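You operate a simulated robot arm through the tools that you are given. There is no shell and no other tool.

You are at the controls of a simulated robot arm. One attempt, no reset.

TASK
Set the mould board as the plan card says, then put the card in the blue tray.
Fine: leave the knob for mould 62 as it is.

It is judged by the outcome, as a careful person would: the job done as asked, and still so three seconds after it is handed in. It fails if anything else is knocked over, pushed out of place, dropped, spilled or broken.

THE ROBOT
A 6-joint arm with a fingered hand, fixed in place. Base frame: the origin is at the foot of the arm, x ahead of it, y to its left, z up; the work surface is at about z = 0.85. Lengths are in m, angles in degrees, forces in N, time in s.
With the tool pointing down near the work surface it reaches from about 0.5 to 0.96 m from the base axis. Its first joint turns from -166.0 to 166.0 degrees. Payload 5 kg.
The TCP is the grasp point between the finger pads, 0.043 m short of the fingertips. In the tool frame z runs along the fingers and y along their closing line. The gripper opens to 0.144 m. The gripper's body begins 0.05 m behind the TCP. The gripper is a hand of 5 fingers: y runs from the thumb to the fingers, the wrist lies at [-0.021, -0.133, -0.233] in the tool frame, and closing takes about 1.5 s.
Orientation is that of the tool frame in the base frame, as [roll, pitch, yaw] about the fixed x, y, z axes, in that order (R = Rz(yaw) Ry(pitch) Rx(roll)). With the fingers straight down and the wrist toward the robot, the tool's x, y and z point along [0, 1, 0], [1, 0, 0] and [0, 0, -1] of the base frame.

THE INTERFACE
- The arm moves only by the tool drive_tool. Its argument "rows" is a list of rows, each a list of 7 numbers: the shift along the tool's x, y, z in m, then the turn, a rotation vector about the tool's x, y, z in degrees, then the opening, from 0 (shut) to 1 (fully open). In form: [[x, y, z, wx, wy, wz, grip], ...]. A call has 1 to 20 rows; each row shifts and turns the commanded pose from where the row before left it, along the tool's axes as they then stand. A row lasts 0.2 s, in which the tool goes at most 0.05 m and 8.6 degrees; a call with a longer step from one row to the next is refused whole, and so is a gripper value outside its range. A pose out of reach is approached as far as the arm can. The call stops where the force on the tool passes 40 N (or 10 N more than at its start, if that is more) or the arm is blocked; 0.2 s more then pass. Each finger travels about 0.072 m/s and halts on what it meets, pressing with about 33 N; the grip force reading is that of the motor and also rises with nothing between the fingers. The clock runs only during rows and for 0.2 s after the last one: add rows that do not move to give the fingers time. It gives the time, the measured TCP pose, the force on the tool (base axes), the opening and the grip force at its end, in the units of the frame above (readings bear some noise), with the torque about the TCP (base axes, N m) and any sound that the robot's microphone picked up, and new pictures: "views" is both (left out), scene, wrist or none.
- Cameras (640 x 400 px; columns grow to the right, rows downward): "scene" is fixed at [0.2214, -0.4976, 1.8952]; the picture's right is [0.99, -0.10, 0.00], its down [-0.07, -0.75, -0.66] and it looks along [0.07, 0.66, -0.75] (base axes); focal length 337 px, centre (320, 200). "wrist" rides on the gripper at [0.086, -0.109, -0.168] in the tool frame; the picture's right is [-0.80, 0.28, -0.53], its down [-0.54, -0.73, 0.42] and it looks along [-0.27, 0.63, 0.73] (tool axes); focal length 275 px, centre (320, 200).
- lift_body(by): slides the trunk up (or, below 0, down) by that many m; the arm rides with it, the base frame stays. It gives what a move gives, with no picture.
- set_grasp(shape): the hand has 5 fingers and takes this shape, open, in about a second: jaw (thumb against the fingers, like two jaws); tri (thumb and two fingers); tip (a fingertip pinch); poke (one finger out to press); point (the index stretched); flat (the hand flat); cup (the hand cupped); fist (a fist). The gripper value then closes the fingers along that shape, each until it touches; the sizes above hold for jaw. It gives what a move gives, with no picture.
- measure_at(camera, pixels): for up to 12 pixels [column, row] of the newest picture of that camera ("zoom" is the newest enlarged one), the place [x, y, z] in the base frame of the surface seen there, good to about 0.003 m. No time passes.
- close_up(camera, box): a new picture of the part [left, top, right, bottom] of that camera's present view, enlarged. No time passes.
- hand_in(): hands the job in; it is judged then, once.

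Unless the task says otherwise, let go and move clear before handing in.

The tools are called after "Emit:" as a command line: name --pt "numbers of a row" for each row, then --argument value for the rest, lists and objects as JSON in quotes. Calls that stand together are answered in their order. drive_tool: Moves the arm, as the interface text tells. Its arguments: {"type":"object","properties":{"rows":{"type":"array"},"views":{"type":"string","enum":["both","scene","wrist","none"]}},"required":["rows"]} The other tools are called the same way: lift_body (by) slides the trunk up or down; set_grasp (shape) gives the hand a shape; measure_at (camera, pixels) gives the place of the surface under pixels of a picture; close_up (camera, box) takes an enlarged picture of a part of a camera's view; hand_in () hands the job in.

At the start:

```text
time: 0.0
eef_pos: [0.1691, 0.3861, 1.374]
ee_rot: [180.0, 0.2, 90.0]
wrist_force: [0.0, -0.8, -1.5]
ft_torque: [0.04, 0.02, 0.04]
width: 0.1435
gripper_force: 0.0
shape: jaw
trunk travel left (down, up): [-0.525, 0.065]
```

scene: 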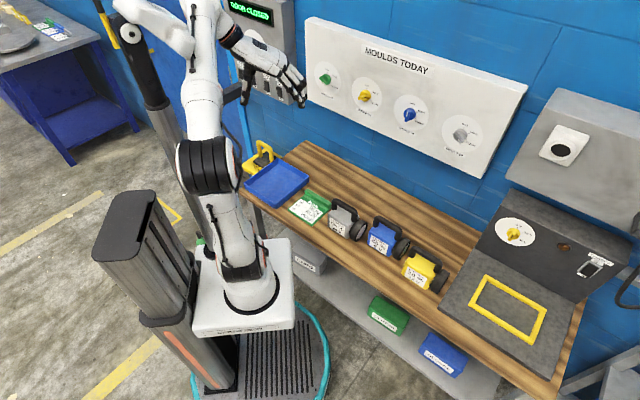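
wrist: 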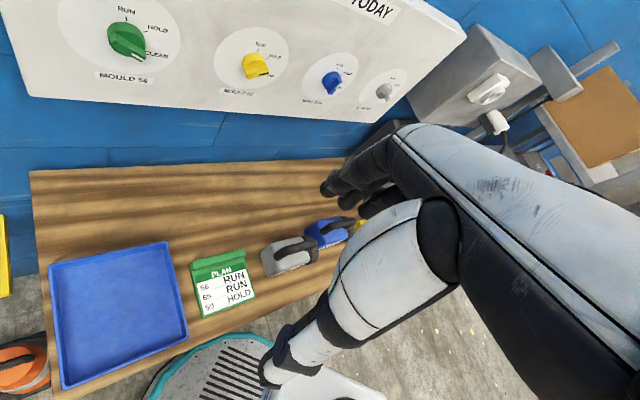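

The wrist picture shows the plan card (about 225,285) with three lines and the board with four knobs. I'll enlarge the card and each knob to read them.

Emit:
close_up --camera "wrist" --box '[170, 230, 280, 330]'

Emit:
close_up --camera "wrist" --box '[60, 0, 440, 130]'

Emit:
close_up --camera "scene" --box '[300, 30, 500, 170]'

```text
4.00 times, centred on (225, 280) of wrist
```

zoom: 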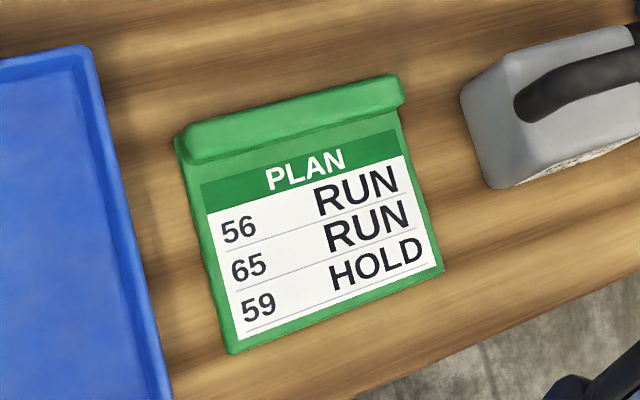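

```text
1.68 times, centred on (250, 65) of wrist
```

zoom: 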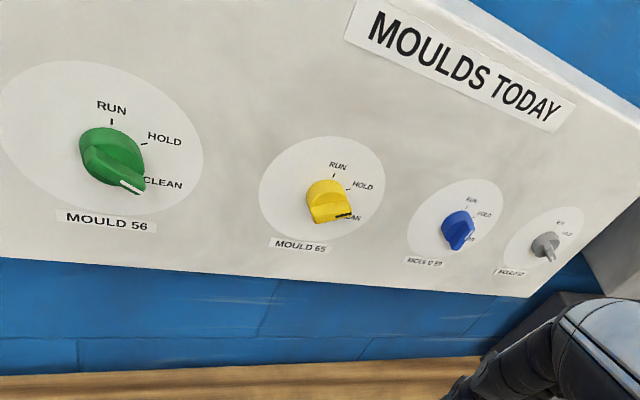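

```text
2.86 times, centred on (400, 100) of scene
```

zoom: 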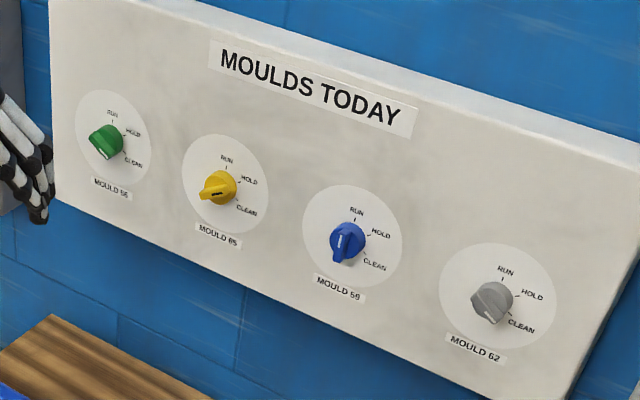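

The card reads 56 RUN, 65 RUN, 59 HOLD (62 isn't listed). Now I'll look closer at each knob to see its pointer.

Emit:
close_up --camera "scene" --box '[310, 55, 390, 105]'

Emit:
close_up --camera "scene" --box '[385, 85, 497, 155]'

Emit:
close_up --camera "wrist" --box '[80, 0, 192, 70]'

Emit:
close_up --camera "wrist" --box '[210, 20, 306, 80]'

Emit:
close_up --camera "wrist" --box '[300, 50, 412, 120]'

Emit:
measure_at --camera "scene" --pixels '[[308, 20], [525, 88], [310, 95], [480, 176], [325, 79], [362, 97], [409, 115], [461, 134], [340, 85], [375, 103], [423, 125], [415, 60]]'

Emit:
measure_at --camera "wrist" --pixels '[[190, 265], [244, 250], [256, 300], [203, 318], [218, 275], [230, 300], [270, 265], [275, 243], [120, 315], [184, 305], [60, 380], [210, 350]]'

```text
8.00 times, centred on (350, 80) of scene
```

zoom: 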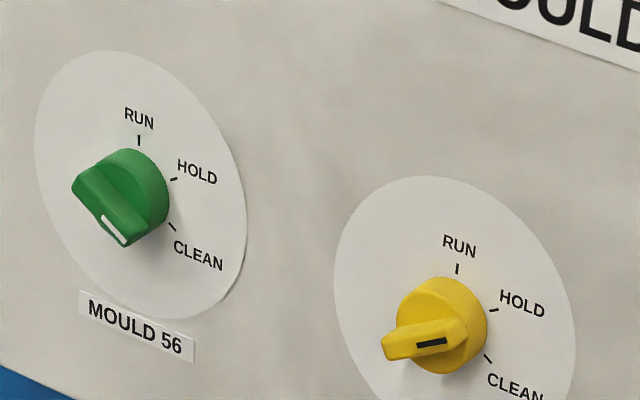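

```text
5.71 times, centred on (441, 120) of scene
```

zoom: 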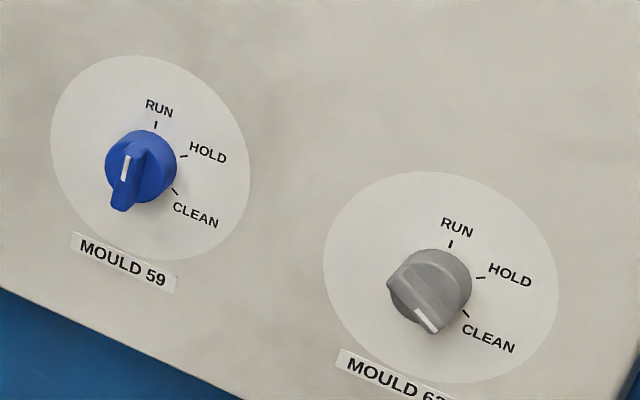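

```text
5.71 times, centred on (136, 35) of wrist
```

zoom: 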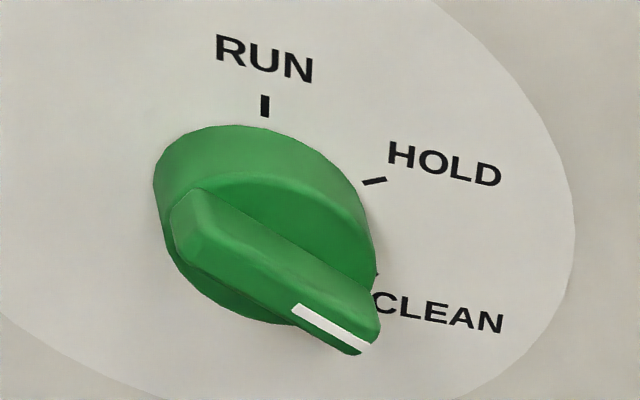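

```text
6.67 times, centred on (258, 50) of wrist
```

zoom: 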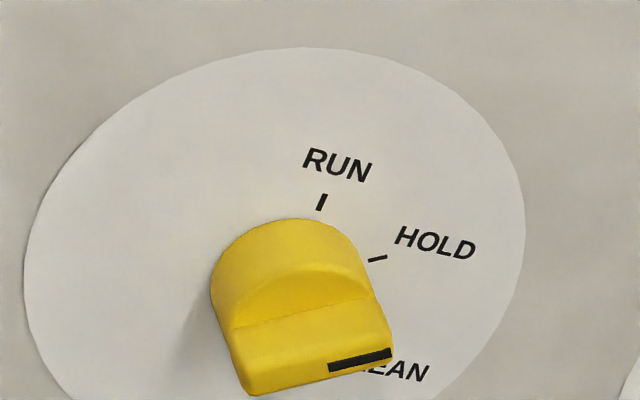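

```text
5.71 times, centred on (356, 85) of wrist
```

zoom: 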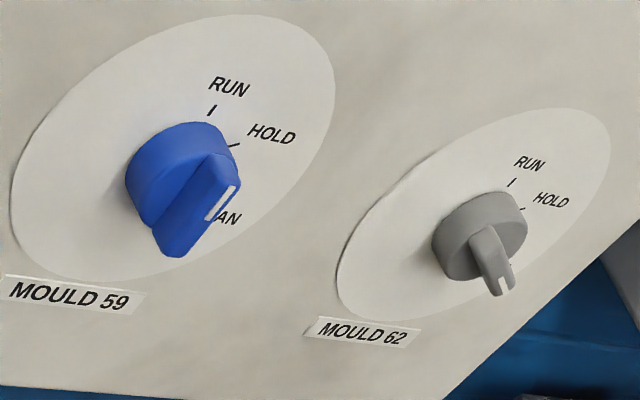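

```text
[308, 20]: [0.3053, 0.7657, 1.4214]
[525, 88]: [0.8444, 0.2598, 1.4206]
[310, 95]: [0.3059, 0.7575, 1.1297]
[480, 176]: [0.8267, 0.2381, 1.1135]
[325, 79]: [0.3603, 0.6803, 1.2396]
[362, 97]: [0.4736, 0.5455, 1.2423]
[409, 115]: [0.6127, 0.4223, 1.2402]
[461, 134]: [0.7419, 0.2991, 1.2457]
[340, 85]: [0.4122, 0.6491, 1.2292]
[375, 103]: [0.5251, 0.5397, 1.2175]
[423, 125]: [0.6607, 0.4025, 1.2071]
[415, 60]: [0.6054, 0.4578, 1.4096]
```

```text
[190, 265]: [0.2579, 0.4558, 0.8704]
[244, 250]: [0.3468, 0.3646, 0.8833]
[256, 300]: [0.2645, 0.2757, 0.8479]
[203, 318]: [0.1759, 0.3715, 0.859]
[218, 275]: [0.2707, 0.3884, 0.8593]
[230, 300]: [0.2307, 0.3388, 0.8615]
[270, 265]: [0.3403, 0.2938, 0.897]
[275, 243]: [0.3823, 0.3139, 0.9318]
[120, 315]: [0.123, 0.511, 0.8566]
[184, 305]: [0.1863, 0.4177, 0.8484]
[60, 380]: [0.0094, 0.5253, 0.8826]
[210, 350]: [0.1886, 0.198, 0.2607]
```

Green's mark looks to be at CLEAN, yellow's near HOLD, and blue's near RUN. I'll measure the ticks and ridges on the enlarged pictures to get the angles.

Emit:
close_up --camera "scene" --box '[310, 60, 342, 80]'

Emit:
measure_at --camera "zoom" --pixels '[[100, 100], [300, 300], [200, 200], [400, 100], [500, 300]]'

Emit:
close_up --camera "scene" --box '[310, 60, 358, 90]'

```text
16.00 times, centred on (326, 70) of scene
```

zoom: 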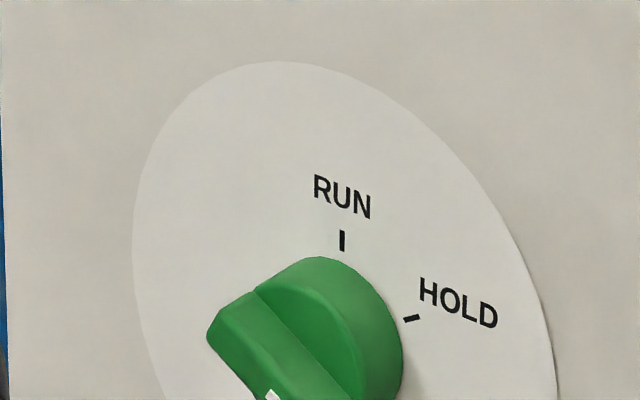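

```text
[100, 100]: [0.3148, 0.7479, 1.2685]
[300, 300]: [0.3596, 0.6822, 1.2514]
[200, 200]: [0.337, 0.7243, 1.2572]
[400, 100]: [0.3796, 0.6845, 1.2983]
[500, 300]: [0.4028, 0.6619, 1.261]
```

```text
13.33 times, centred on (334, 75) of scene
```

zoom: 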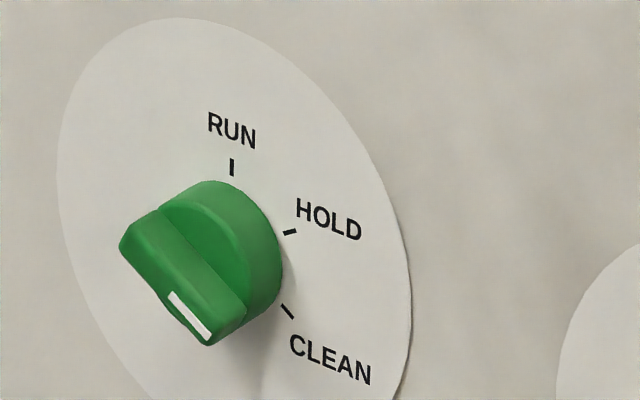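

Emit:
measure_at --camera "zoom" --pixels '[[231, 167], [290, 232], [287, 311], [125, 245], [210, 340], [157, 212], [245, 305], [150, 230], [225, 322], [188, 275], [171, 293], [207, 335]]'

Emit:
close_up --camera "scene" --box '[346, 78, 394, 108]'

```text
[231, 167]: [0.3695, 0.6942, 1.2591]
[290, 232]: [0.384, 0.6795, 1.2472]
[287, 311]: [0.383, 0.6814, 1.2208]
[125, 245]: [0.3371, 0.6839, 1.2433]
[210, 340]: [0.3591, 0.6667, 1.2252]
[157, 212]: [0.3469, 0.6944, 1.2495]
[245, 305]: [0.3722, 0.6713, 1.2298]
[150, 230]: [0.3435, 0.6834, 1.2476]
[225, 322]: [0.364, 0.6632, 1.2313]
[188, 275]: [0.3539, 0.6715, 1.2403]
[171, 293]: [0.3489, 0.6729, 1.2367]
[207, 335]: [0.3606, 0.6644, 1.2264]
```

```text
13.33 times, centred on (370, 93) of scene
```

zoom: 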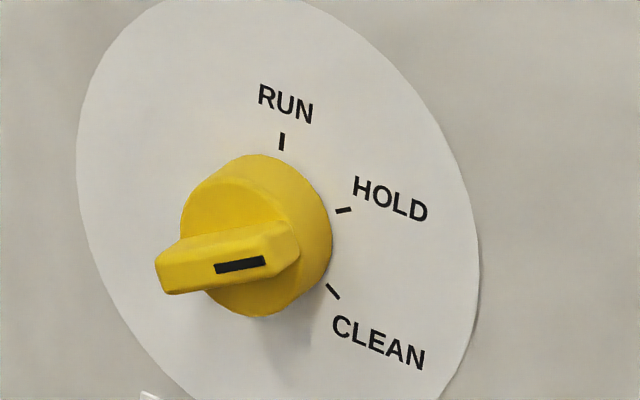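

Green's ridge measures about 120° clockwise, which matches CLEAN; the ticks sit at roughly 0°, 60° and 120°. I'll measure yellow and blue the same way.

Emit:
measure_at --camera "zoom" --pixels '[[282, 142], [343, 211], [333, 291], [160, 255], [280, 228], [170, 288], [295, 255], [215, 268], [264, 260], [255, 180], [225, 245], [310, 200]]'

Emit:
close_up --camera "scene" --box '[388, 95, 436, 125]'

```text
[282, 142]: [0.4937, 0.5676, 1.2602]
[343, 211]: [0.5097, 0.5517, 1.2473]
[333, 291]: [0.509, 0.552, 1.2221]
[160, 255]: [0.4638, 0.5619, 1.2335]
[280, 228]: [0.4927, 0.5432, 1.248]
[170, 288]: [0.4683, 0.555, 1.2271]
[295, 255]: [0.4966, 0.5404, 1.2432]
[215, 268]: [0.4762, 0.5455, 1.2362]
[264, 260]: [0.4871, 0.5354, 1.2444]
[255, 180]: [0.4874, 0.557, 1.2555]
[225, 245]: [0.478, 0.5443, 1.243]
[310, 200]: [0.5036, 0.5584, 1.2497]
```

```text
13.33 times, centred on (412, 110) of scene
```

zoom: 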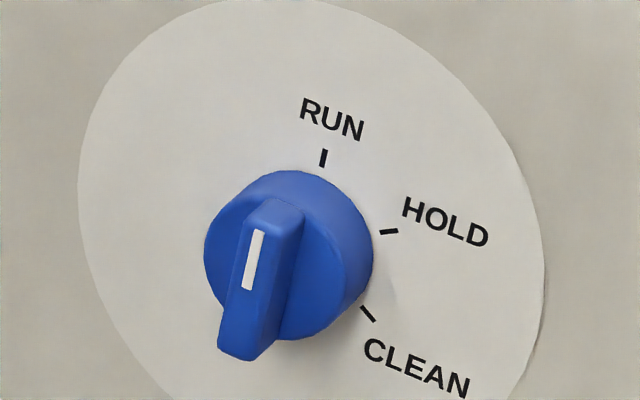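

Yellow measures about 61°, i.e. HOLD. Now blue's points, and the grey knob for reference.

Emit:
measure_at --camera "zoom" --pixels '[[323, 157], [388, 231], [368, 314], [259, 232], [247, 288], [262, 205], [235, 350], [300, 210], [255, 355], [222, 345], [285, 240], [290, 300]]'

Emit:
close_up --camera "scene" --box '[438, 115, 486, 145]'

Emit:
close_up --camera "scene" --box '[230, 130, 390, 230]'

Emit:
close_up --camera "scene" --box '[150, 0, 310, 100]'

```text
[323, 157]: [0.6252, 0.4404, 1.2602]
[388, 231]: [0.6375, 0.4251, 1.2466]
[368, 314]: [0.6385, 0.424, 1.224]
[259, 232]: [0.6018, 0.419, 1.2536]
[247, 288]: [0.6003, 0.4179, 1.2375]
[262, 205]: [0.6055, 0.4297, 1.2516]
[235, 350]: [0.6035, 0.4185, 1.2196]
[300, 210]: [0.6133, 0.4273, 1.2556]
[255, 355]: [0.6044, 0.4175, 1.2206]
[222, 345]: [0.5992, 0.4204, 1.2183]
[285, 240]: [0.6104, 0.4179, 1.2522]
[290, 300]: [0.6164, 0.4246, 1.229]
```

```text
13.33 times, centred on (462, 130) of scene
```

zoom: 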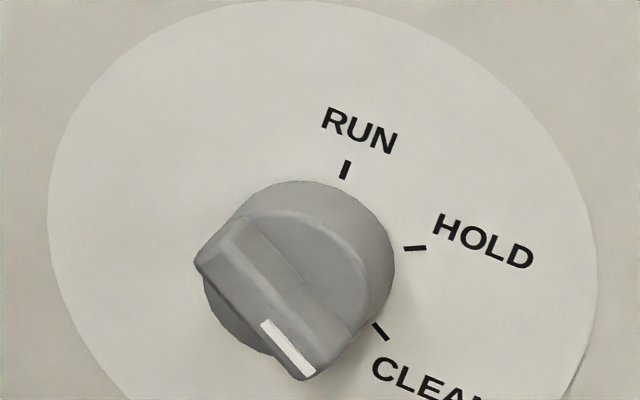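

```text
4.00 times, centred on (310, 180) of scene
```

zoom: 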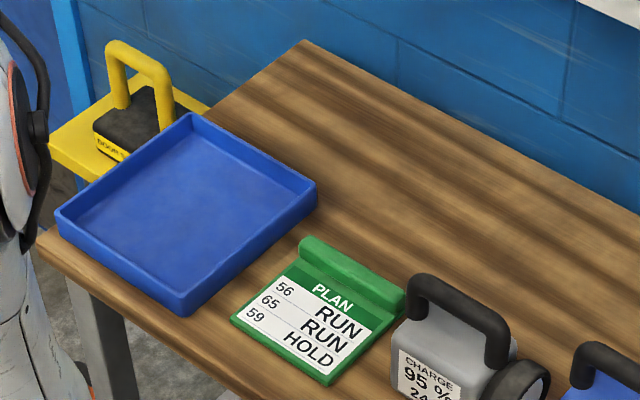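

```text
4.00 times, centred on (230, 50) of scene
```

zoom: 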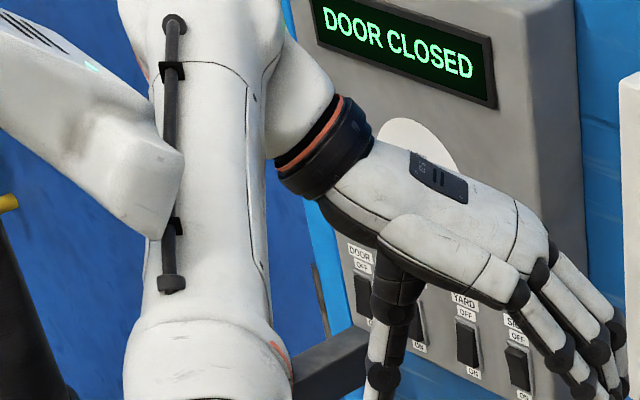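

Blue reads RUN (0°), so the turns needed are green −120°, yellow −60° and blue +60°. I'll try the fingertip-pinch shape while still in free air and look at the fingers.

Emit:
set_grasp --shape "tip"

Emit:
drive_tool --pt "0 0 0 0 0 0 1" --views "both"

```text
time: 0.9
eef_pos: [0.1677, 0.386, 1.3735]
ee_rot: [179.8, 0.5, 90.0]
wrist_force: [-0.1, 0.2, 0.1]
ft_torque: [0.04, -0.02, 0.0]
width: 0.1442
gripper_force: 0.2
shape: tip
trunk travel left (down, up): [-0.525, 0.065]
```

```text
time: 1.3
eef_pos: [0.1681, 0.3856, 1.3722]
ee_rot: [179.9, 0.4, 89.9]
wrist_force: [-0.6, -0.5, -0.2]
ft_torque: [0.05, 0.0, -0.05]
width: 0.144
gripper_force: 0.0
shape: tip
trunk travel left (down, up): [-0.525, 0.065]
```

scene: 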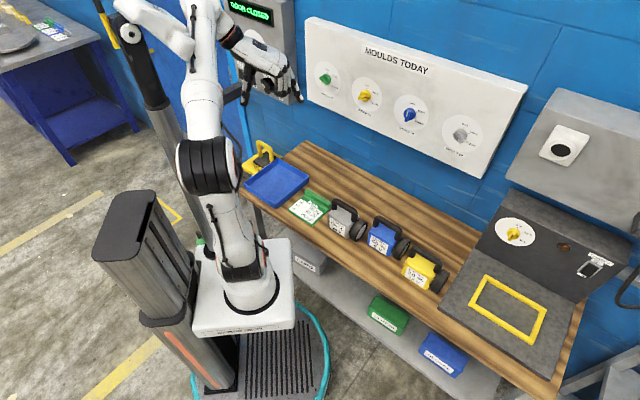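
wrist: 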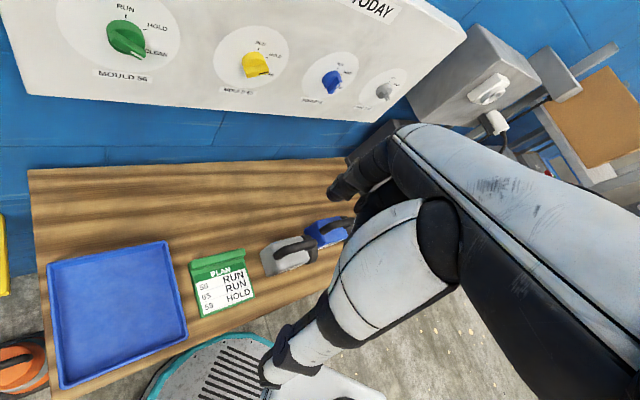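

The hand is clear of everything, so I'll close the pinch in the air to see where the fingertips meet (expected around wrist pixel 333,248).

Emit:
drive_tool --pt "0 0 0 0 0 0 0.2" --pt "0 0 0 0 0 0 0.2" --pt "0 0 0 0 0 0 0.2" --pt "0 0 0 0 0 0 0.2" --pt "0 0 0 0 0 0 0.2" --pt "0 0 0 0 0 0 0.2" --pt "0 0 0 0 0 0 0.2" --pt "0 0 0 0 0 0 0.2" --views "both"

Emit:
close_up --camera "scene" --box '[190, 0, 318, 120]'

Emit:
close_up --camera "wrist" --box '[240, 100, 480, 320]'

```text
time: 3.1
eef_pos: [0.1678, 0.3846, 1.3731]
ee_rot: [179.9, 0.5, 90.0]
wrist_force: [0.0, 0.2, -0.4]
ft_torque: [-0.02, -0.02, -0.01]
width: 0.0294
gripper_force: 0.0
shape: tip
trunk travel left (down, up): [-0.525, 0.065]
```

scene: 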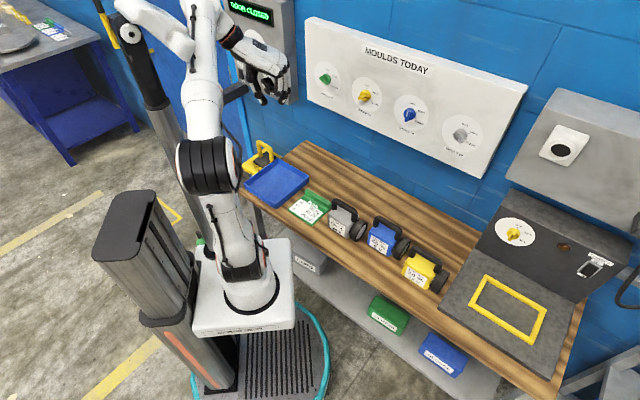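
wrist: 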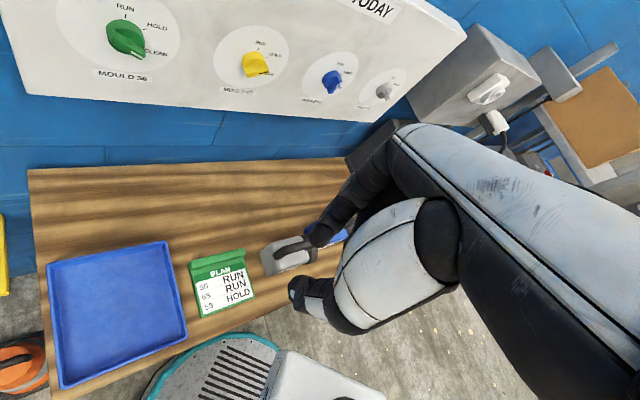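

```text
3.33 times, centred on (254, 60) of scene
```

zoom: 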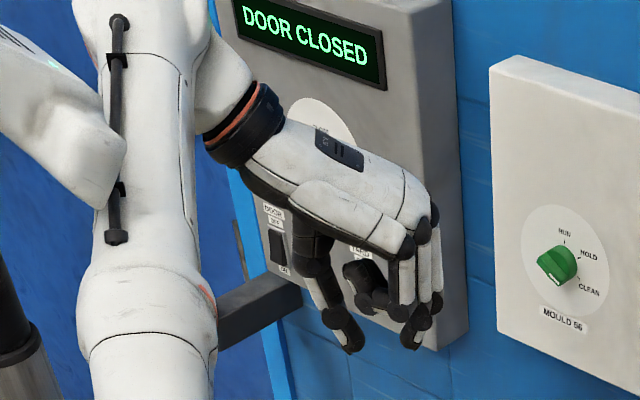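

```text
1.82 times, centred on (360, 210) of wrist
```

zoom: 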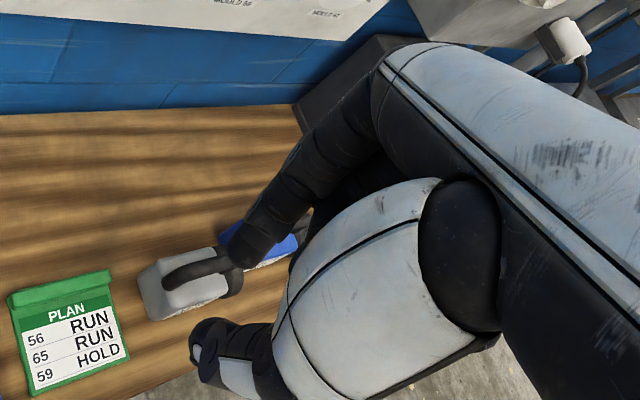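

The pinch at 0.2 shows an index tip near zoom (235,250) and a thumb tip near zoom (200,345). I'll measure them to find the pinch point relative to the TCP.

Emit:
measure_at --camera "zoom" --pixels '[[232, 245], [240, 262], [262, 235], [198, 350], [205, 330], [215, 375], [250, 340], [300, 170], [340, 130]]'

Emit:
measure_at --camera "scene" --pixels '[[278, 98], [274, 103], [283, 92], [257, 104], [262, 100], [287, 50], [250, 55], [290, 95]]'

```text
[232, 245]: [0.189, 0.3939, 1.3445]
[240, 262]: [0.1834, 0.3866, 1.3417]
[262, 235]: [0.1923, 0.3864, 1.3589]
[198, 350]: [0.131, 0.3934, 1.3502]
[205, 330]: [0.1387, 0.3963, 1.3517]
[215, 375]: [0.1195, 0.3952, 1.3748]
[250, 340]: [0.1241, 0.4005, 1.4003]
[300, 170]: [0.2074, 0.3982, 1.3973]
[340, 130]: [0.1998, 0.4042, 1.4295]
```

```text
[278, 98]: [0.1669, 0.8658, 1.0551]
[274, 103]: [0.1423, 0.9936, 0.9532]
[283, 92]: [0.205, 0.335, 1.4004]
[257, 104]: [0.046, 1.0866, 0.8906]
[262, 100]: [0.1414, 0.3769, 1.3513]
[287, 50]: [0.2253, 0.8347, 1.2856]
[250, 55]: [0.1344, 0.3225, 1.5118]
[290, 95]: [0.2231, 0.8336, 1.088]
```

At pinch 0.2 the fingertips sit about 0.03 m ahead of the TCP, close to the closing line. Next I'll move the hand out in front of the bench centre and yaw 45° to square up with the board (which faces [-0.71,-0.71,0]), staying well clear of it.

Emit:
drive_tool --pt "0 0.04 0 0 0 0 0.5" --pt "0 0.04 0 0 0 0 0.5" --pt "0 0.04 0 0 0 0 0.5" --pt "-0.01 0.04 0 0 0 0 0.5" --pt "-0.02 0.03 0 0 0 0 0.5" --pt "0 0 0 0 0 -7.5 0.5" --pt "0 0 0 0 0 -7.5 0.5" --pt "0 0 0 0 0 -7.5 0.5" --pt "0 0 0 0 0 -7.5 0.5" --pt "0 0 0 0 0 -7.5 0.5" --pt "0 0 0 0 0 -7.5 0.5" --views "both"

```text
time: 5.5
eef_pos: [0.3595, 0.3557, 1.374]
ee_rot: [-180.0, 0.1, 135.2]
wrist_force: [-0.1, -0.5, -0.5]
ft_torque: [-0.02, 0.02, -0.01]
width: 0.0716
gripper_force: 0.1
shape: tip
trunk travel left (down, up): [-0.525, 0.065]
```

scene: 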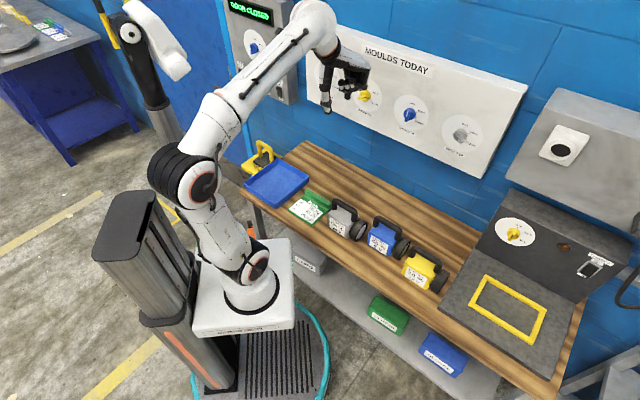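
wrist: 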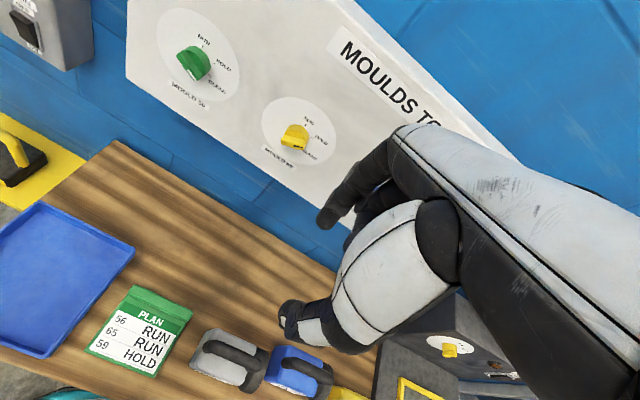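

The yaw is now 135°, so the tool's y points straight at the board, with about 0.25 m left to it. I'll move slightly forward and pitch the fingers up toward the board in two stages, checking reach.

Emit:
drive_tool --pt "0 0.03 0.02 0 0 0 0.5" --pt "0 0.03 0.02 0 0 0 0.5" --pt "0 0 0 -7.5 0 0 0.5" --pt "0 0 0 -7.5 0 0 0.5" --pt "0 0 0 -7.5 0 0 0.5" --pt "0 0 0 -7.5 0 0 0.5" --pt "0 0 0 -7.5 0 0 0.5" --pt "0 0 0 -7.5 0 0 0.5" --views "scene"

```text
time: 7.3
eef_pos: [0.4063, 0.3938, 1.3371]
ee_rot: [139.1, 0.5, 133.5]
wrist_force: [-0.2, 0.1, -0.3]
ft_torque: [0.02, 0.0, 0.03]
width: 0.0717
gripper_force: 0.2
shape: tip
out of reach, approached as far as the arm can: row 8
trunk travel left (down, up): [-0.525, 0.065]
```

scene: 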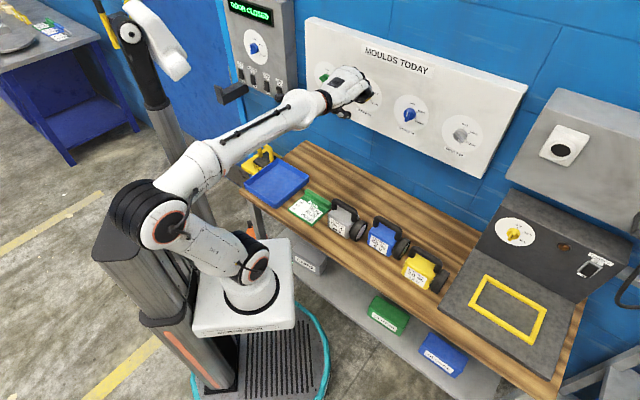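

The arm ran out of reach at about 41° of pitch, with its wrist close to the base and the elbow folded back. I'll measure the arm's joints to understand what limits it.

Emit:
measure_at --camera "scene" --pixels '[[258, 268], [163, 225], [242, 330], [215, 150], [325, 97], [250, 300], [130, 215], [300, 105], [345, 78], [358, 100], [150, 200], [270, 110]]'

Emit:
close_up --camera "scene" --box '[90, 60, 410, 340]'

```text
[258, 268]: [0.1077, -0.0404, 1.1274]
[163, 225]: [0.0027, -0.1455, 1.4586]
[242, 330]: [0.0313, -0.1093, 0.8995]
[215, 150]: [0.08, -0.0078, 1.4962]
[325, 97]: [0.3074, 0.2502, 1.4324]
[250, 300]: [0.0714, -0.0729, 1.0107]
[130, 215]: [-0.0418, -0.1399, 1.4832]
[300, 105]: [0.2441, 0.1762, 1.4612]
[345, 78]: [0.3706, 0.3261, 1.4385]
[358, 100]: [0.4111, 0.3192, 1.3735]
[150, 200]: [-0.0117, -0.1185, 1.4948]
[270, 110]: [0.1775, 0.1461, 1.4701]
```

```text
1.43 times, centred on (250, 200) of scene
```

zoom: 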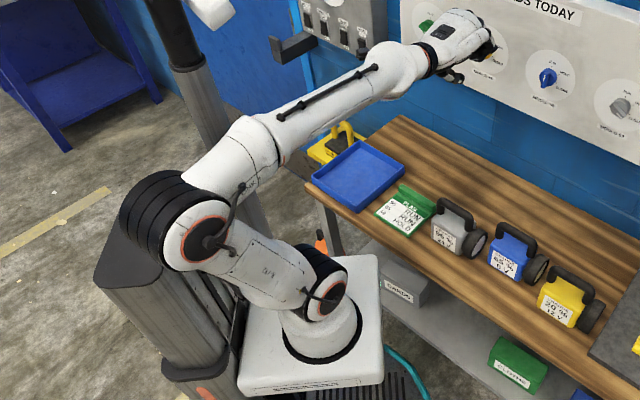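

The shoulder is at about z=1.13 and the elbow is fully folded back, so dropping the trunk should let the forearm come in level toward the knobs (z≈1.235). There is room under the hand (items reach about 0.95), so I'll lower by 0.22 and look.

Emit:
lift_body --by -0.22

Emit:
drive_tool --pt "0 0 0 0 0 0 0.5" --views "both"

```text
time: 9.6
eef_pos: [0.4066, 0.3942, 1.1152]
ee_rot: [139.3, 0.4, 133.6]
wrist_force: [-0.7, -0.7, 1.0]
ft_torque: [0.02, -0.01, 0.02]
width: 0.072
gripper_force: 0.0
shape: tip
trunk travel left (down, up): [-0.305, 0.285]
```

```text
time: 10.0
eef_pos: [0.4069, 0.3942, 1.116]
ee_rot: [139.2, 0.5, 133.6]
wrist_force: [0.3, -0.9, 0.3]
ft_torque: [0.04, 0.02, 0.01]
width: 0.0717
gripper_force: 0.0
shape: tip
trunk travel left (down, up): [-0.305, 0.285]
```

scene: 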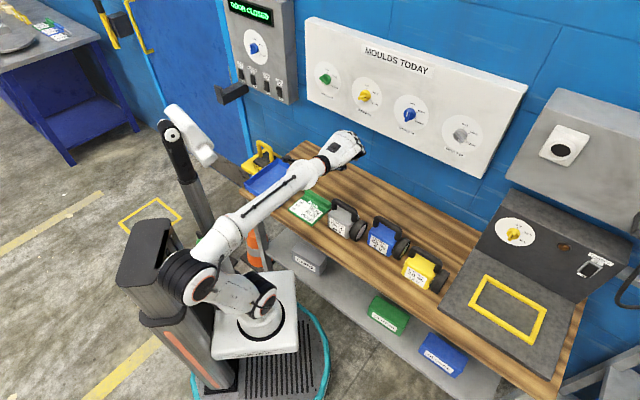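
wrist: 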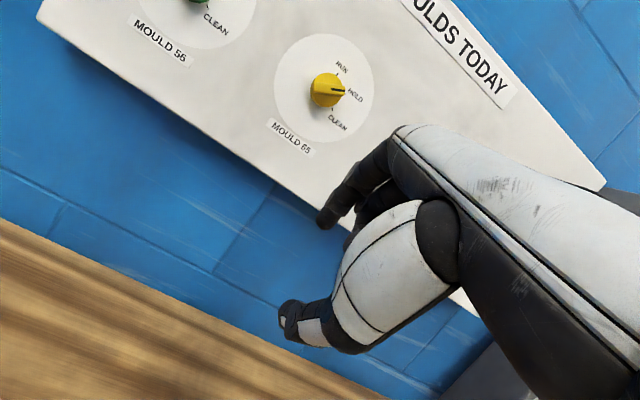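

With the trunk lowered, the wrist camera sees yellow at (328,90) and the arm has more room. I'll raise the TCP to knob height and pitch the rest of the way up.

Emit:
drive_tool --pt "0 0.0294 -0.0186 0 0 0 0.5" --pt "0 0.0294 -0.0186 0 0 0 0.5" --pt "0 0.0294 -0.0186 0 0 0 0.5" --pt "0 0 0 -7 0 0 0.5" --pt "0 0 0 -7 0 0 0.5" --pt "0 0 0 -7 0 0 0.5" --pt "0 0 0 -7 0 0 0.5" --pt "0 0 0 -7 0 0 0.5" --pt "0 0 0 -7 0 0 0.5" --pt "0 0 0 -7 0 0 0.5" --views "both"

```text
time: 12.2
eef_pos: [0.3998, 0.4231, 1.237]
ee_rot: [104.8, 0.2, 128.5]
wrist_force: [0.3, -0.1, 0.1]
ft_torque: [0.01, -0.05, 0.01]
width: 0.0718
gripper_force: 0.1
shape: tip
out of reach, approached as far as the arm can: row 5, 6, 7, 9, 10
trunk travel left (down, up): [-0.305, 0.285]
```

scene: 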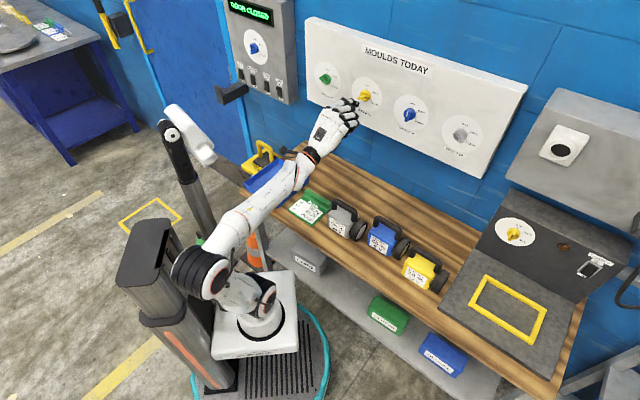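
wrist: 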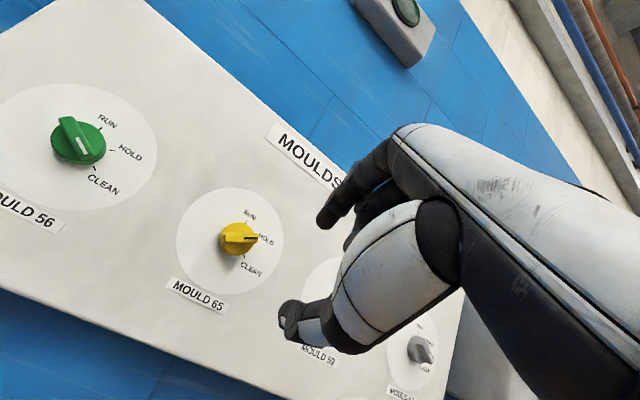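

The hand now faces the board at roll 105°, yaw 128.5°, about 0.17 m off. I'll come forward 0.05 m, which eases the reach, and see how the pose follows.

Emit:
drive_tool --pt "0.0029 0.0064 0.024 0 0 0 0.5" --pt "0.0029 0.0064 0.024 0 0 0 0.5" --pt "0 0 0 0 0 0 0.5" --views "none"

```text
time: 13.0
eef_pos: [0.4115, 0.4673, 1.2522]
ee_rot: [104.2, 0.5, 129.2]
wrist_force: [-0.2, 0.2, -1.0]
ft_torque: [0.04, 0.01, -0.02]
width: 0.0719
gripper_force: 0.0
shape: tip
out of reach, approached as far as the arm can: row 1, 2
trunk travel left (down, up): [-0.305, 0.285]
```

That forward move was also limited and slid toward +y, so something else is at its limit. I'll look at the arm closely to see which joint.

Emit:
drive_tool --pt "0 0 0 0 0 0 0.5" --views "both"

Emit:
close_up --camera "scene" --box '[150, 70, 390, 370]'

Emit:
measure_at --camera "scene" --pixels '[[205, 270], [262, 300], [235, 225], [290, 180], [310, 165], [322, 140], [345, 120], [352, 103], [265, 205]]'

```text
time: 13.4
eef_pos: [0.4115, 0.4687, 1.2539]
ee_rot: [104.2, 0.5, 129.3]
wrist_force: [-0.2, -0.7, -0.1]
ft_torque: [-0.02, 0.0, 0.01]
width: 0.0718
gripper_force: 0.0
shape: tip
trunk travel left (down, up): [-0.305, 0.285]
```

scene: 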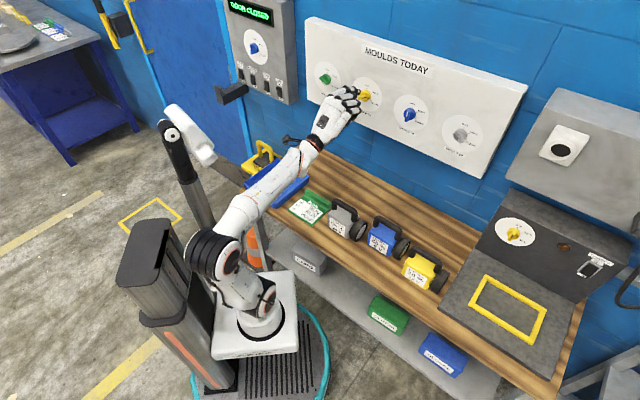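
wrist: 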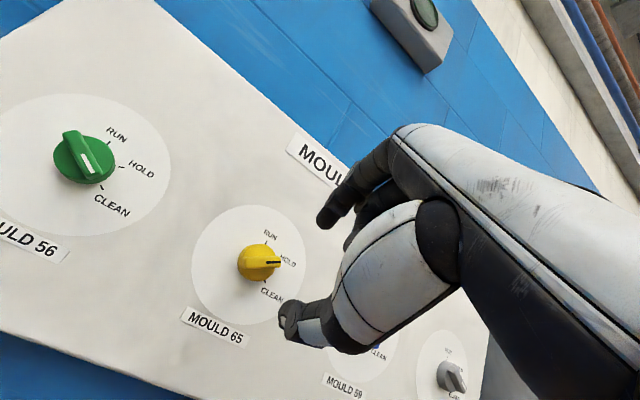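

```text
1.33 times, centred on (270, 220) of scene
```

zoom: 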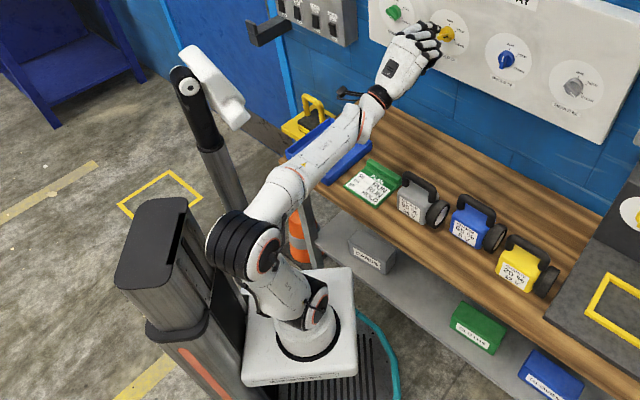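

```text
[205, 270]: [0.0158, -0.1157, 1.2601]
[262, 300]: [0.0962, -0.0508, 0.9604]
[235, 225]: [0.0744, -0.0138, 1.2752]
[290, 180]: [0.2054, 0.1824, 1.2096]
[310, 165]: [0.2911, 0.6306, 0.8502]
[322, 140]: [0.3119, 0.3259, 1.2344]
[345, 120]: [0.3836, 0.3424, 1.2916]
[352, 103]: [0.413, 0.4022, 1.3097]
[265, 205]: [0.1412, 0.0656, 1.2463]
```

Forearm and hand are nearly in line (a wrist-straight pose), which explains the sluggish tracking. I'll keep going in smaller turns with pauses: finish the pitch, fix the yaw, then roll toward −30° to match yellow's ridge.

Emit:
drive_tool --pt "0 0 0 -4.7 0 0 0.5" --pt "0 0 0 -4.7 0 0 0.5" --pt "0 0 0 -4.8 0 0 0.5" --pt "0 0 0 0 5.7 0 0.5" --pt "0 0 0 0 0 0 0.5" --pt "0 0 0 0 0 -5 0.5" --pt "0 0 0 0 0 -5 0.5" --pt "0 0 0 0 0 -5 0.5" --pt "0 0 0 0 0 0 0.5" --views "both"

```text
time: 15.4
eef_pos: [0.3124, 0.4913, 1.3247]
ee_rot: [99.5, 13.7, 135.5]
wrist_force: [0.0, 0.5, 0.4]
ft_torque: [0.03, 0.0, 0.02]
width: 0.0719
gripper_force: 0.0
shape: tip
out of reach, approached as far as the arm can: row 1, 2, 3, 4, 6, 7, 8
trunk travel left (down, up): [-0.305, 0.285]
```

scene: 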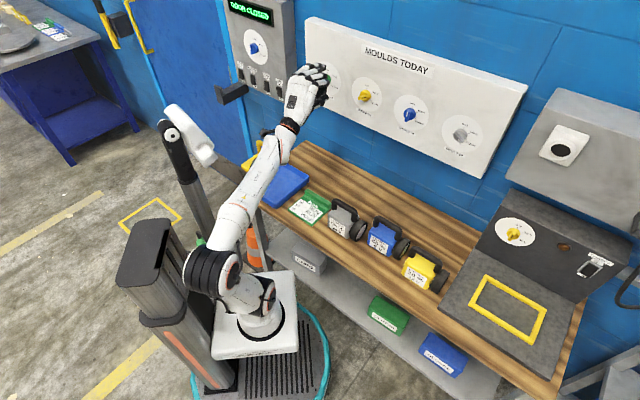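
wrist: 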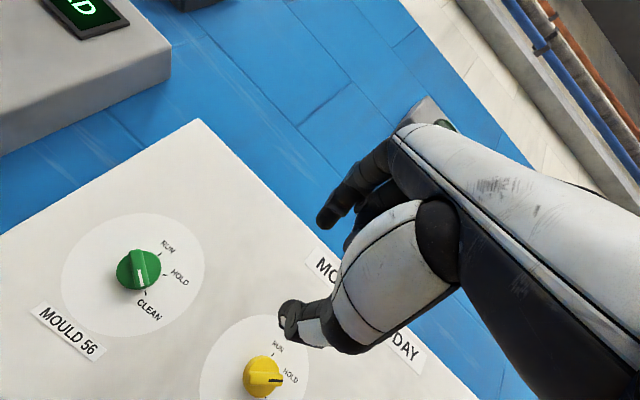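

The wrist joint has reached its straight limit with the hand bent "up", so the position drifted to (0.31,0.49,1.32). The better choice is to come in with the wrist above the fingers, which means spinning the hand 180° about its own wrist-to-TCP axis. First I'll pitch back down, clear of the board, to a comfortable pose.

Emit:
drive_tool --pt "0 0 0 0 0 6.8 0.5" --pt "0 0 0 0 0 6.8 0.5" --pt "0 0 0 7.5 0 0 0.5" --pt "0 0 0 7.5 0 0 0.5" --pt "0 0 0 7.5 0 0 0.5" --pt "0 0 0 7.5 0 0 0.5" --pt "0 0 0 7.5 0 0 0.5" --pt "0 0 0 7.5 0 0 0.5" --pt "0 0 0 7.5 0 0 0.5" --pt "0 0 0 0 0 0 0.5" --views "both"

```text
time: 17.6
eef_pos: [0.3134, 0.4916, 1.3222]
ee_rot: [151.3, 0.6, 134.0]
wrist_force: [0.3, 0.7, -0.1]
ft_torque: [0.03, 0.0, 0.0]
width: 0.0717
gripper_force: 0.1
shape: tip
trunk travel left (down, up): [-0.305, 0.285]
```

scene: 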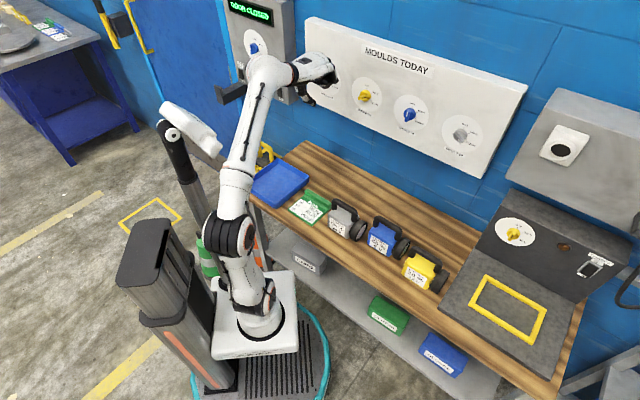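
wrist: 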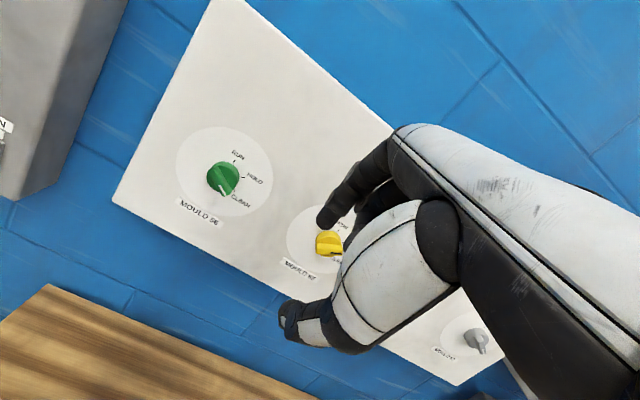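

The pose tracks properly again (roll 151°, position held). I'll back away to the right, clear of the board, then start spinning the hand about its wrist-to-TCP axis (tool direction [0.078,0.494,0.866]).

Emit:
drive_tool --pt "-0.0422 -0.0087 -0.0048 0 0 0 0.5" --pt "-0.0422 -0.0087 -0.0048 0 0 0 0.5" --pt "-0.0422 -0.0087 -0.0048 0 0 0 0.5" --pt "0 0 0 0.62 3.95 6.93 0.5" --pt "0 0 0 0.62 3.95 6.93 0.5" --pt "0 0 0 0.62 3.95 6.93 0.5" --pt "0 0 0 0.62 3.95 6.93 0.5" --pt "0 0 0 0.62 3.95 6.93 0.5" --pt "0 0 0 0.62 3.95 6.93 0.5" --pt "0 0 0 0.62 3.95 6.93 0.5" --pt "0 0 0 0.62 3.95 6.93 0.5" --views "both"

```text
time: 20.0
eef_pos: [0.3811, 0.3795, 1.325]
ee_rot: [178.9, -47.6, 85.4]
wrist_force: [0.6, -0.3, 0.8]
ft_torque: [-0.01, 0.0, 0.0]
width: 0.0722
gripper_force: 0.1
shape: tip
trunk travel left (down, up): [-0.305, 0.285]
```

scene: 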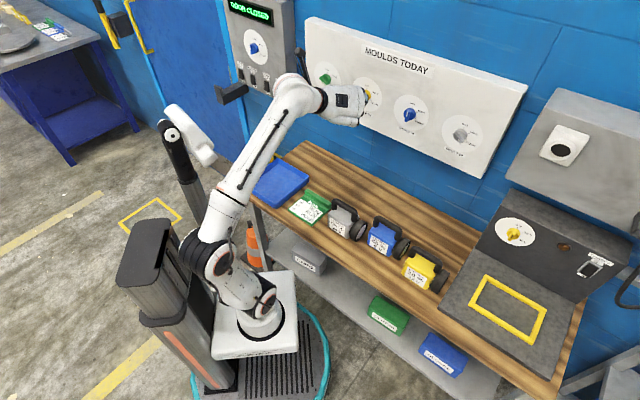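
wrist: 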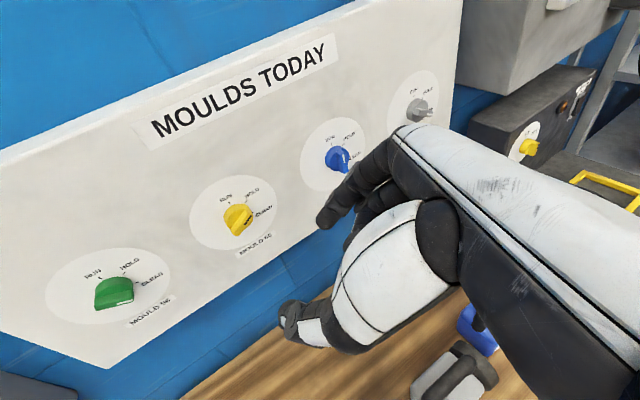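

The spin works: the TCP held at (0.381,0.380,1.325) and the hand now points along the bench. I'll turn the remaining ~92° to face the board squarely with the wrist up-left and the closing line across yellow's ridge (tool y at 150° clockwise).

Emit:
drive_tool --pt "0 0 0 -1.094 4.79 5.86 0.5" --pt "0 0 0 -1.094 4.79 5.86 0.5" --pt "0 0 0 -1.094 4.79 5.86 0.5" --pt "0 0 0 -1.094 4.79 5.86 0.5" --pt "0 0 0 -1.094 4.79 5.86 0.5" --pt "0 0 0 -1.094 4.79 5.86 0.5" --pt "0 0 0 -1.094 4.79 5.86 0.5" --pt "0 0 0 -1.094 4.79 5.86 0.5" --pt "0 0 0 -1.094 4.79 5.86 0.5" --pt "0 0 0 -1.094 4.79 5.86 0.5" --pt "0 0 0 -1.094 4.79 5.86 0.5" --pt "0 0 0 -1.094 4.79 5.86 0.5" --views "both"

```text
time: 22.6
eef_pos: [0.3788, 0.3806, 1.3256]
ee_rot: [-89.9, -29.9, -44.9]
wrist_force: [0.2, 0.1, 1.0]
ft_torque: [0.0, -0.01, -0.01]
width: 0.0719
gripper_force: 0.1
shape: tip
trunk travel left (down, up): [-0.305, 0.285]
```

scene: 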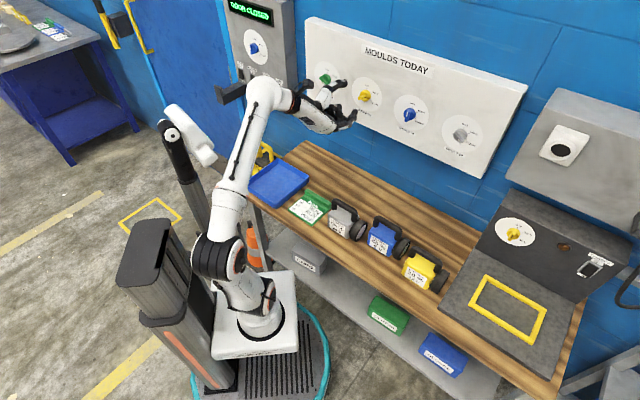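
wrist: 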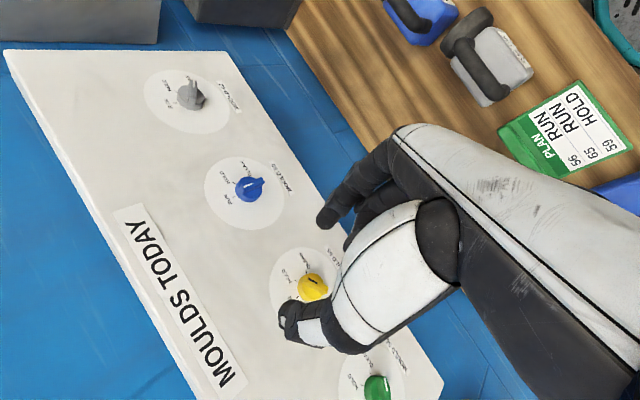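

The orientation is now exactly [-90,-30,-45] with the board square on, and yellow is visible at (312,287). I'll move in line with yellow's axis at (0.495,0.569,1.235), stopping with the TCP 0.11 m off the board.

Emit:
drive_tool --pt "-0.0223 0.0131 0.0263 0 0 0 0.5" --pt "-0.0223 0.0131 0.0263 0 0 0 0.5" --pt "-0.0223 0.0131 0.0263 0 0 0 0.5" --pt "-0.0223 0.0131 0.0263 0 0 0 0.5" --pt "0 0 0 0 0 0 0.5" --views "both"

Emit:
close_up --camera "wrist" --box '[220, 130, 420, 370]'

Emit:
close_up --camera "scene" --box '[290, 50, 418, 150]'

```text
time: 23.8
eef_pos: [0.437, 0.4813, 1.2776]
ee_rot: [-90.9, -30.1, -44.0]
wrist_force: [0.2, 1.0, -0.7]
ft_torque: [0.04, -0.01, -0.03]
width: 0.0718
gripper_force: 0.0
shape: tip
out of reach, approached as far as the arm can: row 2, 3, 4
trunk travel left (down, up): [-0.305, 0.285]
```

scene: 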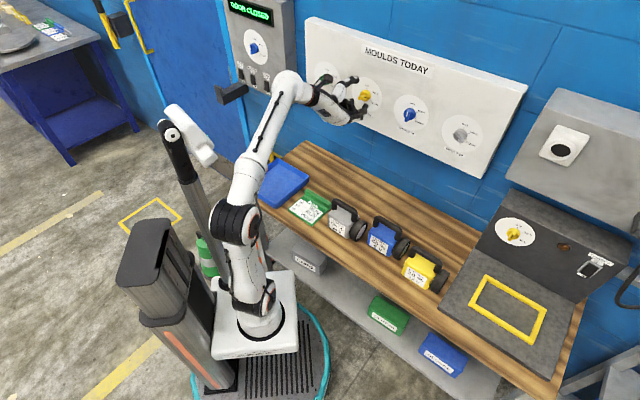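
wrist: 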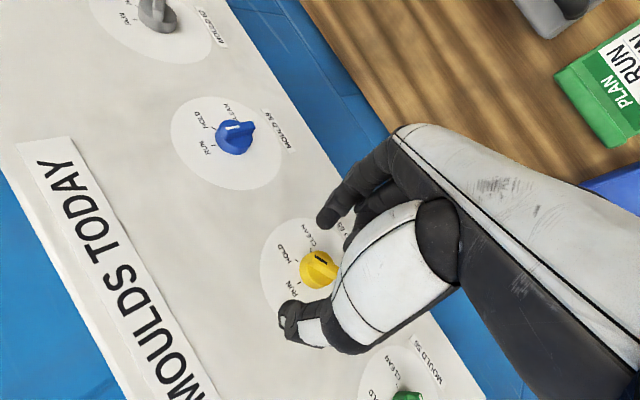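

```text
1.67 times, centred on (320, 250) of wrist
```

zoom: 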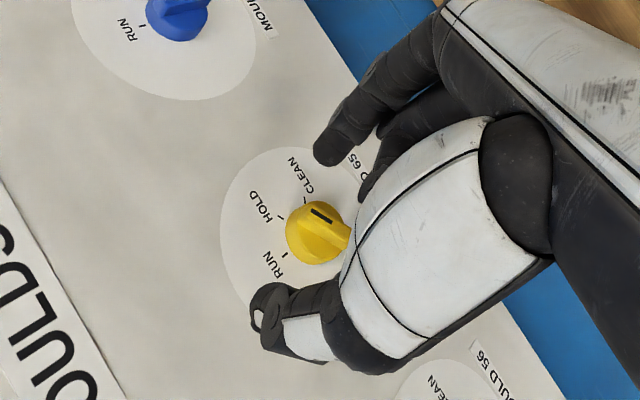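

```text
4.00 times, centred on (354, 100) of scene
```

zoom: 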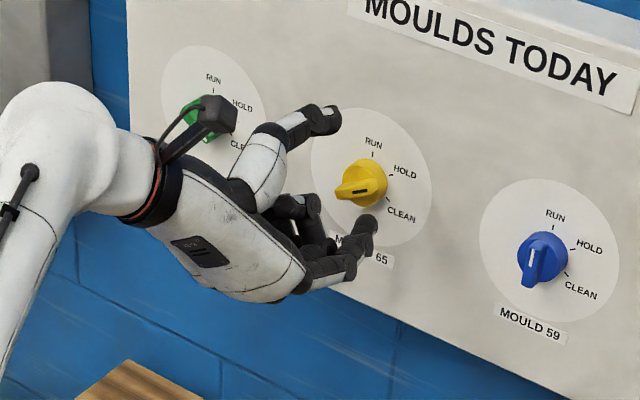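

Yellow's pinch line looks well aligned, but the arm again reports out of reach, stopping at (0.437,0.481,1.278). I'll probe whether it's the last wrist joint by turning a few degrees each way about the hand axis.

Emit:
drive_tool --pt "0 0 0 0.62 3.95 6.93 0.5" --pt "0 0 0 0 0 0 0.5" --views "none"

Emit:
drive_tool --pt "0 0 0 -0.62 -3.95 -6.93 0.5" --pt "0 0 0 -0.62 -3.95 -6.93 0.5" --pt "0 0 0 0 0 0 0.5" --views "none"

```text
time: 24.4
eef_pos: [0.4553, 0.4772, 1.3096]
ee_rot: [-88.9, -23.2, -47.8]
wrist_force: [0.1, -0.3, 0.1]
ft_torque: [0.05, 0.0, 0.04]
width: 0.0716
gripper_force: 0.1
shape: tip
out of reach, approached as far as the arm can: row 1
trunk travel left (down, up): [-0.305, 0.285]
```

```text
time: 25.2
eef_pos: [0.4559, 0.4775, 1.3108]
ee_rot: [-93.3, -36.9, -39.8]
wrist_force: [-0.5, 0.5, 0.2]
ft_torque: [0.03, 0.01, 0.0]
width: 0.0719
gripper_force: 0.1
shape: tip
trunk travel left (down, up): [-0.305, 0.285]
```

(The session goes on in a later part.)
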